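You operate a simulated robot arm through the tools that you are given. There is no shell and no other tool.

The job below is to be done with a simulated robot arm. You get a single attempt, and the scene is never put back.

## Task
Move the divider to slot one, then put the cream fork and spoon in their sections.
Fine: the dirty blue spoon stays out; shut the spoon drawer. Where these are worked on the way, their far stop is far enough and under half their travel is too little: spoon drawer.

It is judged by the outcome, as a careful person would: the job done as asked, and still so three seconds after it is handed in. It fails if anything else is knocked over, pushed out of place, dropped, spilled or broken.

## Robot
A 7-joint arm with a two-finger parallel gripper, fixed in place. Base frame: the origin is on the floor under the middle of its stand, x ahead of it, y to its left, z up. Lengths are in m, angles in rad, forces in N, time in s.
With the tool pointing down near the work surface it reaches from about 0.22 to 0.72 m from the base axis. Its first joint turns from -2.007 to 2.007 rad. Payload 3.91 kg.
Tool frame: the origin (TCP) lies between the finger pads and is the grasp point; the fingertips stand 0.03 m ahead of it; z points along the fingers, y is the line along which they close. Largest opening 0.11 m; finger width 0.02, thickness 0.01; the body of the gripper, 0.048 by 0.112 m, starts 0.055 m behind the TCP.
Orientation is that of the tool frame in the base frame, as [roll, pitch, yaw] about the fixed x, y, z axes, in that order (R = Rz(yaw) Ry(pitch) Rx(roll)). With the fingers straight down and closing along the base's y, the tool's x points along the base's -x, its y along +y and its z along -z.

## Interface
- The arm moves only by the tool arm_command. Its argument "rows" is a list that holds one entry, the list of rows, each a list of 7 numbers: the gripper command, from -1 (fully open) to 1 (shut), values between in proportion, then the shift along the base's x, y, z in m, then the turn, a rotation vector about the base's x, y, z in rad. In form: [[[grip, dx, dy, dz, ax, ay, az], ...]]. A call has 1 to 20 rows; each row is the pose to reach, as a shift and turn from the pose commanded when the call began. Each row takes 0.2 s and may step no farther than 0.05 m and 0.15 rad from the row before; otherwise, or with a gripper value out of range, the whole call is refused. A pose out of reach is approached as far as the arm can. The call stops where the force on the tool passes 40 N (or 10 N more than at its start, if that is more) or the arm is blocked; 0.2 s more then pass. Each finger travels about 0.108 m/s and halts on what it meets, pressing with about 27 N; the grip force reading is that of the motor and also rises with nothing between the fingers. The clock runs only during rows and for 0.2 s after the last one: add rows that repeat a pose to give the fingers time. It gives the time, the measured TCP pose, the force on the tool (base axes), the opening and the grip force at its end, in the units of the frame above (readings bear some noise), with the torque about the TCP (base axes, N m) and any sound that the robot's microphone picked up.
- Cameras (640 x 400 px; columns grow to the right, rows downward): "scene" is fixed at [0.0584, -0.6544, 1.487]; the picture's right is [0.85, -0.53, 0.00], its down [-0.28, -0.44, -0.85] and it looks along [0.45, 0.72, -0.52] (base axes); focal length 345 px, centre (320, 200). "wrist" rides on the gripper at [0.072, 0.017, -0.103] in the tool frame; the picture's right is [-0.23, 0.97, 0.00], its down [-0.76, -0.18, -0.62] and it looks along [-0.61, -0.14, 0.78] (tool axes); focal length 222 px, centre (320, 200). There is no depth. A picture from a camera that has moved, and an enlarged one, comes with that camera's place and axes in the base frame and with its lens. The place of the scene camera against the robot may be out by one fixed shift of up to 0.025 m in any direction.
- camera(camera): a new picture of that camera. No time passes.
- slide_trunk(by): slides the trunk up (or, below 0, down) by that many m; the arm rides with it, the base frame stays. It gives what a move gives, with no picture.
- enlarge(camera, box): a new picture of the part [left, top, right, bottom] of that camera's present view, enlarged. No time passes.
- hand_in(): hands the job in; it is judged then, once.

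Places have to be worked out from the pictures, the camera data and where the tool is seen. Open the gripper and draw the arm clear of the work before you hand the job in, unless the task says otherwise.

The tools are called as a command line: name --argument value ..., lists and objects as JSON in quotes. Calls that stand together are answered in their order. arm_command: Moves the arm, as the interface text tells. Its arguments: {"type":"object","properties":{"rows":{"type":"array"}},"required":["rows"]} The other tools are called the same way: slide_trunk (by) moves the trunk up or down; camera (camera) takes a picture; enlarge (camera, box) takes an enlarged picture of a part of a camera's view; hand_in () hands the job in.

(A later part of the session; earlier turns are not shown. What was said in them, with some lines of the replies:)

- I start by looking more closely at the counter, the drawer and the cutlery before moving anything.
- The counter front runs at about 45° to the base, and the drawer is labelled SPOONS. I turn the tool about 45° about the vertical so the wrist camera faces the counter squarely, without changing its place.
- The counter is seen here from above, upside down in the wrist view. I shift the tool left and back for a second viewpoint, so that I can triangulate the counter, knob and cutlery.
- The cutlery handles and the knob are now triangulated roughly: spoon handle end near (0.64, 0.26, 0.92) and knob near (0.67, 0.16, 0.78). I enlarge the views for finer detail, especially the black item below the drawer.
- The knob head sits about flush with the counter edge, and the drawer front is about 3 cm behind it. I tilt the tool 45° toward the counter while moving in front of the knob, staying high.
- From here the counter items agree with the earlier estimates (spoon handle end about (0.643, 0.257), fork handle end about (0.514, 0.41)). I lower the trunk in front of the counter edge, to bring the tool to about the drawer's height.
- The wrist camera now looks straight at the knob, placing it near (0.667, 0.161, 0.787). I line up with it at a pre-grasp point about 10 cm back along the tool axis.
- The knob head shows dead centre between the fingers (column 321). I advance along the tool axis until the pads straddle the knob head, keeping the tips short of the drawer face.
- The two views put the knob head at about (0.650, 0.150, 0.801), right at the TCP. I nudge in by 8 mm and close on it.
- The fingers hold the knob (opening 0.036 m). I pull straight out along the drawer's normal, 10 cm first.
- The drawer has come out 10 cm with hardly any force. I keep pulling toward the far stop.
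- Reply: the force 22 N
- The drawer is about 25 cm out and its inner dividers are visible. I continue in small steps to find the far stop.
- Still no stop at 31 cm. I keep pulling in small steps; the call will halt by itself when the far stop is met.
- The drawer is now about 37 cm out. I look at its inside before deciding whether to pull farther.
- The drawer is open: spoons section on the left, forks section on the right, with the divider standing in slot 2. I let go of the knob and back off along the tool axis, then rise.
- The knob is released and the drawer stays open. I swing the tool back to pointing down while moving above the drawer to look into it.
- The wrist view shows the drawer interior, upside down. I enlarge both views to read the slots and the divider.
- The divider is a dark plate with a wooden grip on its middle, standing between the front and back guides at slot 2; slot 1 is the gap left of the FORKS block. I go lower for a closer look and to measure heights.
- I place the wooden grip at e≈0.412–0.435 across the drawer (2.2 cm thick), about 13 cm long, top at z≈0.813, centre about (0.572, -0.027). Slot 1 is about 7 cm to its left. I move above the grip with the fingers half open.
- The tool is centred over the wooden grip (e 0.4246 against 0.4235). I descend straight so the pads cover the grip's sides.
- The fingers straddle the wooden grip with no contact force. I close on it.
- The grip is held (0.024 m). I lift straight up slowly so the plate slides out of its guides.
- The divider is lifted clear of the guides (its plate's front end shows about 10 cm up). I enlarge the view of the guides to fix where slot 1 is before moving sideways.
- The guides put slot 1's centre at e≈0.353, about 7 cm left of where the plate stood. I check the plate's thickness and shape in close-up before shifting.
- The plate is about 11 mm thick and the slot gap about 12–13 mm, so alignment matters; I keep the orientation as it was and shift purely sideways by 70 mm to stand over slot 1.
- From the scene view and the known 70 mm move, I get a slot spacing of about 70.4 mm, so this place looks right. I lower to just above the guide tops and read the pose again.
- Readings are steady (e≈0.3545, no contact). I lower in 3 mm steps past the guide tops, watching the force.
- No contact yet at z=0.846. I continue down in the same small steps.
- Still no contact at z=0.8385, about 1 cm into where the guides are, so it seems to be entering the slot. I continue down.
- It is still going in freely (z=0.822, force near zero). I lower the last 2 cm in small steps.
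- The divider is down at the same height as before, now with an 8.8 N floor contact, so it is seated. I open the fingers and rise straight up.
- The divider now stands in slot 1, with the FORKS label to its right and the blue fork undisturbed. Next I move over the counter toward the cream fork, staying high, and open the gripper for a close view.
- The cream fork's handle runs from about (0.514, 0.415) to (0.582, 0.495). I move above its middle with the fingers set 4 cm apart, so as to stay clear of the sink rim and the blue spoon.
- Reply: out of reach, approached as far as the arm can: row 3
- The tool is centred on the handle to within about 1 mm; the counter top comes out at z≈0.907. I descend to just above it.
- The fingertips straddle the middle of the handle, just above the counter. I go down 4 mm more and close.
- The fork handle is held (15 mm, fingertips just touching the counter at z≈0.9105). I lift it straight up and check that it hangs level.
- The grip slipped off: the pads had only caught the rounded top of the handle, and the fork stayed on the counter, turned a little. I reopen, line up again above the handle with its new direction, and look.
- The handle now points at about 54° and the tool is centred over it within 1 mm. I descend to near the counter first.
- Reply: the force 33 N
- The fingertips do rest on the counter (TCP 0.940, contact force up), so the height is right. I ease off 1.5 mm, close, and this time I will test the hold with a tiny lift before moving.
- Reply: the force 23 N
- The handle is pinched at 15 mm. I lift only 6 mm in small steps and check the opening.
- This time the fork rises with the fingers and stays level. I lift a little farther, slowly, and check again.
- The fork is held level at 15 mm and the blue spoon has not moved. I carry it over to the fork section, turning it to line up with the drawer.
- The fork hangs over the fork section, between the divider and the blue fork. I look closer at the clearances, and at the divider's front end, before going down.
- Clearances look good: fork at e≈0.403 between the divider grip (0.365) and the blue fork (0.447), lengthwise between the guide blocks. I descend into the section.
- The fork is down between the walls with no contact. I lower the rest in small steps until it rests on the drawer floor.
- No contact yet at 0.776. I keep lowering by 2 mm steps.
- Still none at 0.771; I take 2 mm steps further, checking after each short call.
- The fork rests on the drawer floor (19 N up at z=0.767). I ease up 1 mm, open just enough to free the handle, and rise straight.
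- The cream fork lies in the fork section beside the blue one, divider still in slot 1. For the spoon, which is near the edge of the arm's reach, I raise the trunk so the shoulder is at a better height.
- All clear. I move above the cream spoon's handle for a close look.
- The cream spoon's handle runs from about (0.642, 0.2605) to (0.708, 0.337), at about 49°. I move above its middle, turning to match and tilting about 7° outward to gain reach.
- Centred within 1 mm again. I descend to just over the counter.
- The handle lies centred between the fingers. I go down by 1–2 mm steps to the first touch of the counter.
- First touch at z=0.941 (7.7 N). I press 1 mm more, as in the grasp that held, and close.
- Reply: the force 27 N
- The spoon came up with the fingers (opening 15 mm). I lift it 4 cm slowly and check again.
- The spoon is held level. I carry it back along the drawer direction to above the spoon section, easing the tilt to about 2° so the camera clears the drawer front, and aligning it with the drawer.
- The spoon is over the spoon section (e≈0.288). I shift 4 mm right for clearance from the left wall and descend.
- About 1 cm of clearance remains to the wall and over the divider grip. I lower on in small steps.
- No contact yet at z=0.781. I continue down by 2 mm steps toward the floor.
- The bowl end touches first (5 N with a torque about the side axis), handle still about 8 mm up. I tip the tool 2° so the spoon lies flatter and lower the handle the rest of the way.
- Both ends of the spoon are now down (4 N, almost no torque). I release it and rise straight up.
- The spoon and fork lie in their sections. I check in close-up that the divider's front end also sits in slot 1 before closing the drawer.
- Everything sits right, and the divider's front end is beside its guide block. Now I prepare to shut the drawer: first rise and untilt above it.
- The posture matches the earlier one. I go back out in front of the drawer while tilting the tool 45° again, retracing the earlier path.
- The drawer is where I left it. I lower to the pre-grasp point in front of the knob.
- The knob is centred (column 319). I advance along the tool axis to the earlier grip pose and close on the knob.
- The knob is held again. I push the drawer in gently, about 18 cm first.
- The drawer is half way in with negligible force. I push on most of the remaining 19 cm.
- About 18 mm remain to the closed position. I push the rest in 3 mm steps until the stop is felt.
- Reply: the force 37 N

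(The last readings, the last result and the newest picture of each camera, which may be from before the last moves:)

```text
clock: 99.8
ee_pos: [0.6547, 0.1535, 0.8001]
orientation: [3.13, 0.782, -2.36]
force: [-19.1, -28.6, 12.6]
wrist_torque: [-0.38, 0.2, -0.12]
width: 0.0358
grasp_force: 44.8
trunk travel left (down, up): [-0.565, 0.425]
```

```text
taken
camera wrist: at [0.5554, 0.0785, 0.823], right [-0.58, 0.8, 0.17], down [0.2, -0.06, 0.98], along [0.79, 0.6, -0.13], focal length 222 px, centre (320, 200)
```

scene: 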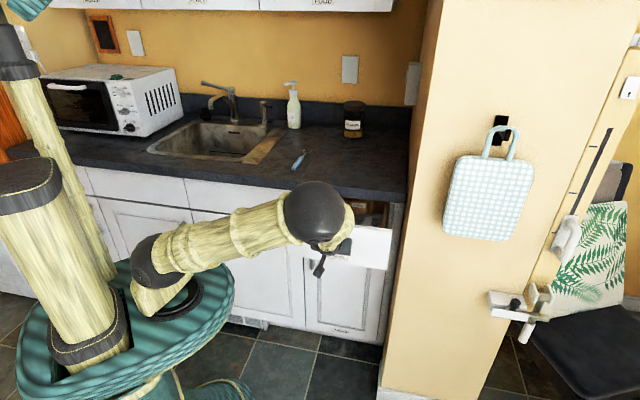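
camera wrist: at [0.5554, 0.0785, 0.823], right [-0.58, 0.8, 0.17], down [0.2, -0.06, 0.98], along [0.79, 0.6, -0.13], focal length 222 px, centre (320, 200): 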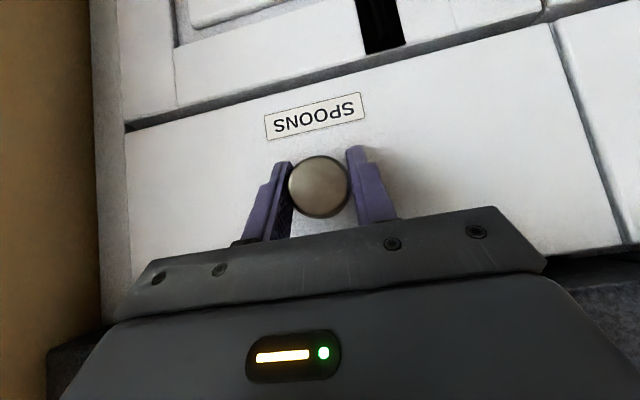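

The drawer meets its closed stop: 34 N push-back, and the pose equals the one at first grip (n 0.571 against 0.572). I open the fingers and back away along the tool axis.

arm_command --rows '[[[-1, -0.001, -0.001, 0, 0, 0, 0], [-1, -0.002, -0.002, 0, 0, 0, 0], [-1, -0.002, -0.002, 0, 0, 0, 0], [-1, -0.012, -0.012, 0.015, 0, 0, 0], [-1, -0.024, -0.024, 0.032, 0, 0, 0], [-1, -0.04, -0.04, 0.055, 0, 0, 0], [-1, -0.065, -0.065, 0.08, 0, 0, 0], [-1, -0.09, -0.09, 0.105, 0, 0, 0], [-1, -0.115, -0.115, 0.13, 0, 0, 0], [-1, -0.14, -0.14, 0.155, 0, 0, 0], [-1, -0.14, -0.14, 0.155, 0, 0, 0]]]'

camera --camera "wrist"

camera --camera "scene"

enlarge --camera "scene" --box '[240, 100, 420, 260]'

```text
clock: 100.2
ee_pos: [0.6474, 0.1587, 0.7971]
orientation: [3.117, 0.772, -2.358]
force: [-26.1, -13.8, 12.1]
wrist_torque: [-0.64, 0.19, -1.36]
width: 0.1067
grasp_force: 0.0
trunk travel left (down, up): [-0.565, 0.425]
stopped in row 2: the force on the tool passed its limit at 68 N (the readings are from after the stop); the commanded pose is now the measured one
```

```text
taken
camera wrist: at [0.55, 0.0834, 0.8214], right [-0.58, 0.79, 0.17], down [0.21, -0.06, 0.97], along [0.78, 0.61, -0.14], focal length 222 px, centre (320, 200)
```

wrist: 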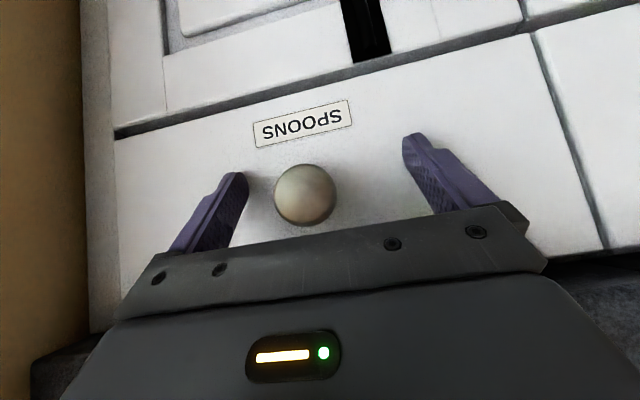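

```text
taken
```

scene: 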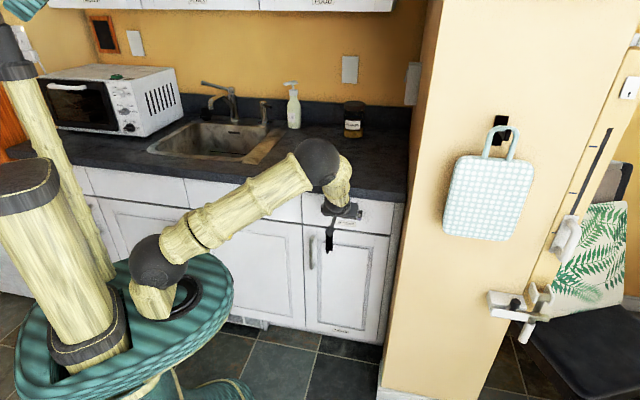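

```text
2.50 times, centred on (330, 180) of scene
camera zoom: at [0.0584, -0.6544, 1.487], right [0.85, -0.53, 0.0], down [-0.28, -0.44, -0.85], along [0.45, 0.72, -0.52], focal length 863 px, centre (295, 250)
```

zoom: 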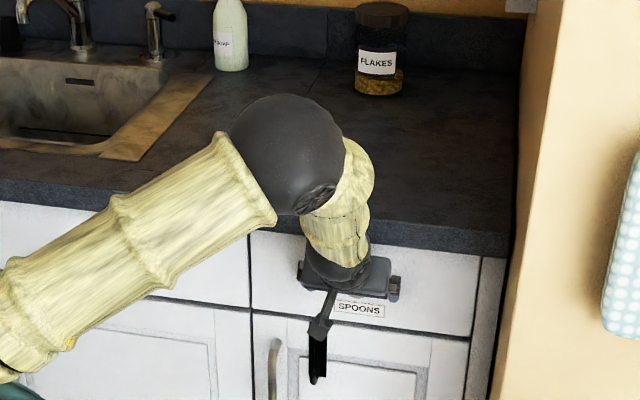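

Letting go made the spring-loaded arm press its tips on the closed drawer front, so the move halted, but the fingers are open and the drawer is still shut. I now back off along the tool axis.

arm_command --rows '[[[-1, -0.006, -0.006, 0.006, 0, 0, 0], [-1, -0.014, -0.014, 0.016, 0, 0, 0], [-1, -0.026, -0.026, 0.032, 0, 0, 0], [-1, -0.042, -0.042, 0.053, 0, 0, 0], [-1, -0.062, -0.062, 0.076, 0, 0, 0], [-1, -0.085, -0.085, 0.1, 0, 0, 0], [-1, -0.11, -0.11, 0.125, 0, 0, 0], [-1, -0.135, -0.135, 0.15, 0, 0, 0], [-1, -0.135, -0.135, 0.15, 0, 0, 0]]]'

camera --camera "wrist"

camera --camera "scene"

enlarge --camera "scene" --box '[240, 100, 420, 260]'

```text
clock: 102.2
ee_pos: [0.5152, 0.0224, 0.9446]
orientation: [3.121, 0.772, -2.357]
force: [-0.7, -0.3, 0.3]
wrist_torque: [0.02, 0.03, -0.04]
width: 0.1101
grasp_force: 0.0
trunk travel left (down, up): [-0.565, 0.425]
```

```text
taken
camera wrist: at [0.4163, -0.0538, 0.9686], right [-0.58, 0.79, 0.17], down [0.21, -0.06, 0.98], along [0.78, 0.61, -0.14], focal length 222 px, centre (320, 200)
```

wrist: 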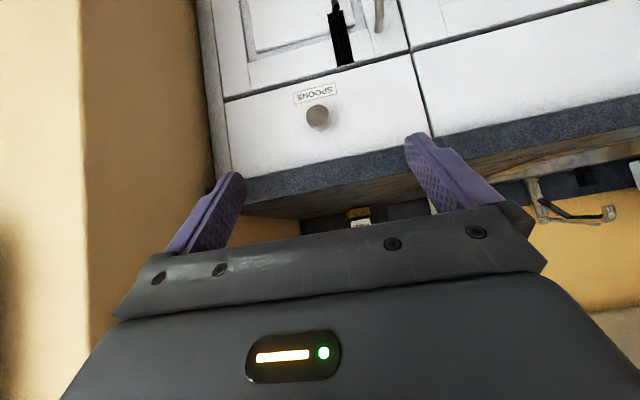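

```text
taken
```

scene: 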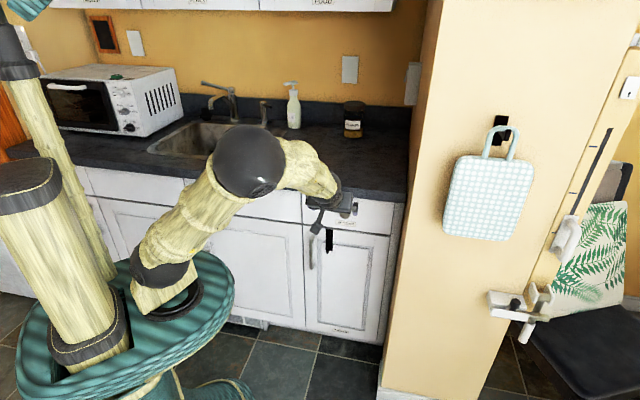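

```text
2.50 times, centred on (330, 180) of scene
camera zoom: at [0.0584, -0.6544, 1.487], right [0.85, -0.53, 0.0], down [-0.28, -0.44, -0.85], along [0.45, 0.72, -0.52], focal length 863 px, centre (295, 250)
```

zoom: 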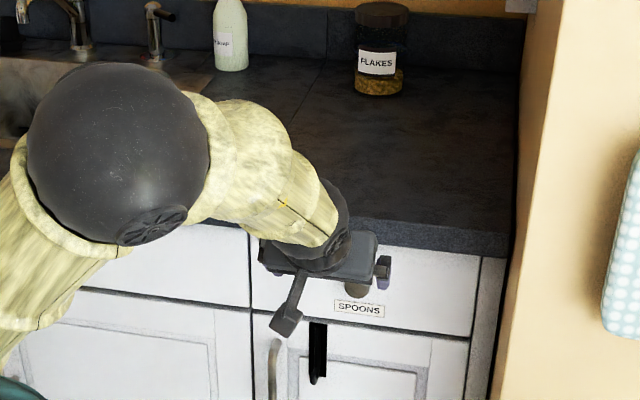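

The drawer is shut and the fingers are clear of it. I withdraw further up and back to see the counter and drawer unobstructed.

arm_command --rows '[[[-1, -0.02, -0.022, 0.03, 0, 0, 0], [-1, -0.04, -0.045, 0.06, 0, 0, 0], [-1, -0.06, -0.07, 0.09, 0, 0, 0], [-1, -0.085, -0.095, 0.12, 0, 0, 0], [-1, -0.11, -0.12, 0.15, 0, 0, 0], [-1, -0.12, -0.14, 0.17, 0, 0, 0], [-1, -0.12, -0.14, 0.17, 0, 0, 0]]]'

slide_trunk --by 0.2

camera --camera "scene"

enlarge --camera "scene" --box '[240, 90, 420, 250]'

camera --camera "wrist"

```text
clock: 103.8
ee_pos: [0.3954, -0.1145, 1.12]
orientation: [3.121, 0.775, -2.355]
force: [-0.5, -0.1, -0.8]
wrist_torque: [0.03, -0.01, -0.01]
width: 0.1101
grasp_force: 0.0
trunk travel left (down, up): [-0.565, 0.425]
```

```text
clock: 106.0
ee_pos: [0.3939, -0.1137, 1.3191]
orientation: [3.12, 0.775, -2.355]
force: [0.2, 0.1, -1.4]
wrist_torque: [-0.01, -0.02, -0.04]
width: 0.1101
grasp_force: 0.0
trunk travel left (down, up): [-0.765, 0.225]
```

```text
taken
```

scene: 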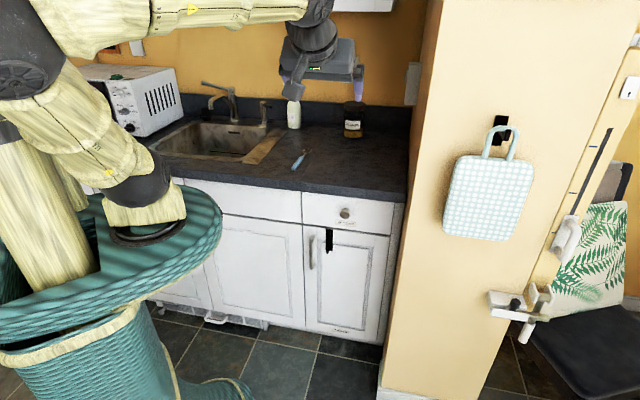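

```text
2.50 times, centred on (330, 170) of scene
camera zoom: at [0.0584, -0.6544, 1.487], right [0.85, -0.53, 0.0], down [-0.28, -0.44, -0.85], along [0.45, 0.72, -0.52], focal length 863 px, centre (295, 275)
```

zoom: 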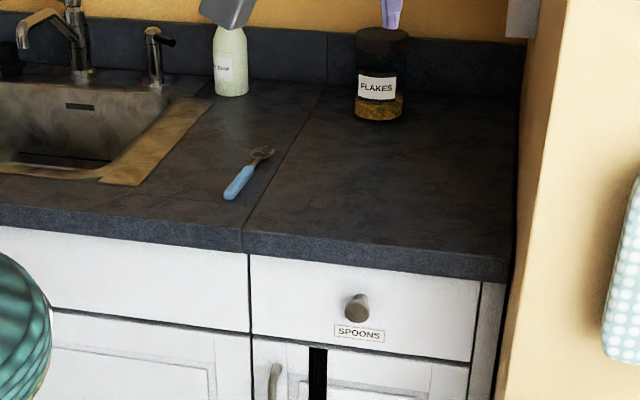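

```text
taken
camera wrist: at [0.2966, -0.1901, 1.3426], right [-0.59, 0.79, 0.17], down [0.21, -0.06, 0.98], along [0.78, 0.61, -0.14], focal length 222 px, centre (320, 200)
```

wrist: 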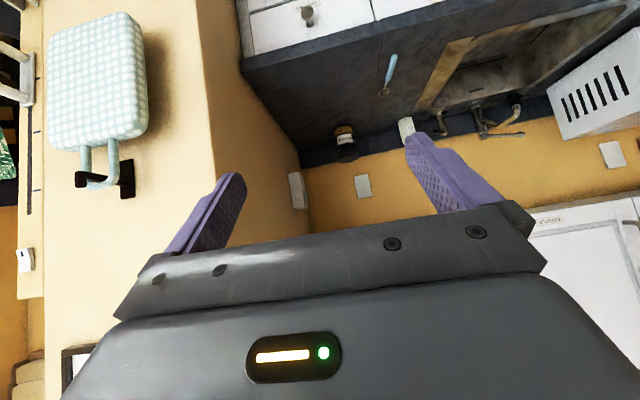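

The blue spoon, soap and jar stand as they did. I compare the drawer front closely with the first picture to confirm that it is fully shut.

enlarge --camera "scene" --box '[300, 190, 400, 252]'

enlarge --camera "scene" --box '[250, 90, 410, 190]'

```text
6.40 times, centred on (350, 221) of scene
camera zoom: at [0.0584, -0.6544, 1.487], right [0.85, -0.53, 0.0], down [-0.28, -0.44, -0.85], along [0.45, 0.72, -0.52], focal length 2209 px, centre (128, 66)
```

zoom: 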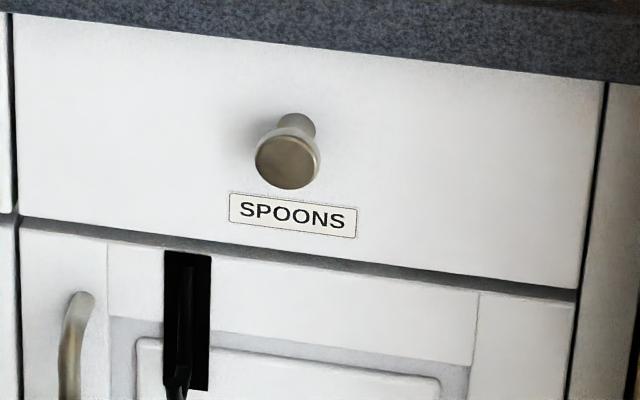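

```text
4.00 times, centred on (330, 140) of scene
camera zoom: at [0.0584, -0.6544, 1.487], right [0.85, -0.53, 0.0], down [-0.28, -0.44, -0.85], along [0.45, 0.72, -0.52], focal length 1381 px, centre (280, 440)
```

zoom: 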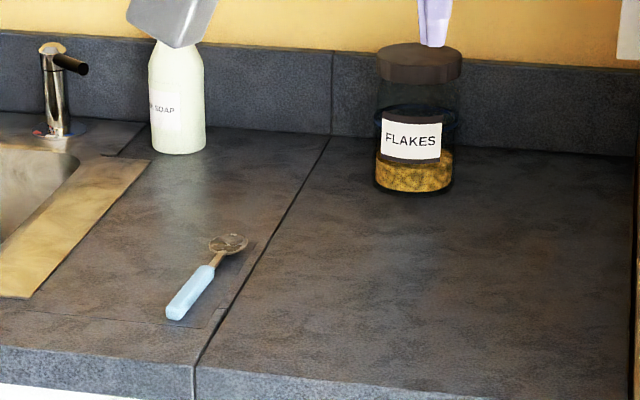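

The drawer front looks the same as in the first picture, so it is fully shut. The dirty blue spoon is where it began, and the gripper is open and well clear. I hand the job in.

hand_in

```text
The job is handed in.
```

The job is handed in. The divider is in slot one, the cream fork is in the forks section, the cream spoon is in the spoons section, and the spoon drawer is fully shut.

- **Left alone:** The dirty blue spoon is still on the counter where it was. The soap and the jar were not touched, and the blue fork already in the drawer stayed in place.
- **Fork grasp:** My first grip slipped before the fork left the counter. It only turned slightly on the surface and was not dropped. The second grip held and I placed it normally.
- **Drawer opening:** I pulled the drawer out about 37 cm but never felt the far stop. The back of the drawer was in view by then, so I judged it well past half its travel.
- **Letting go of the knob:** After the drawer was shut, the fingertips pressed on its front and the arm stopped on a 68 N force reading. The drawer stayed shut and looked the same as in the first picture afterwards.
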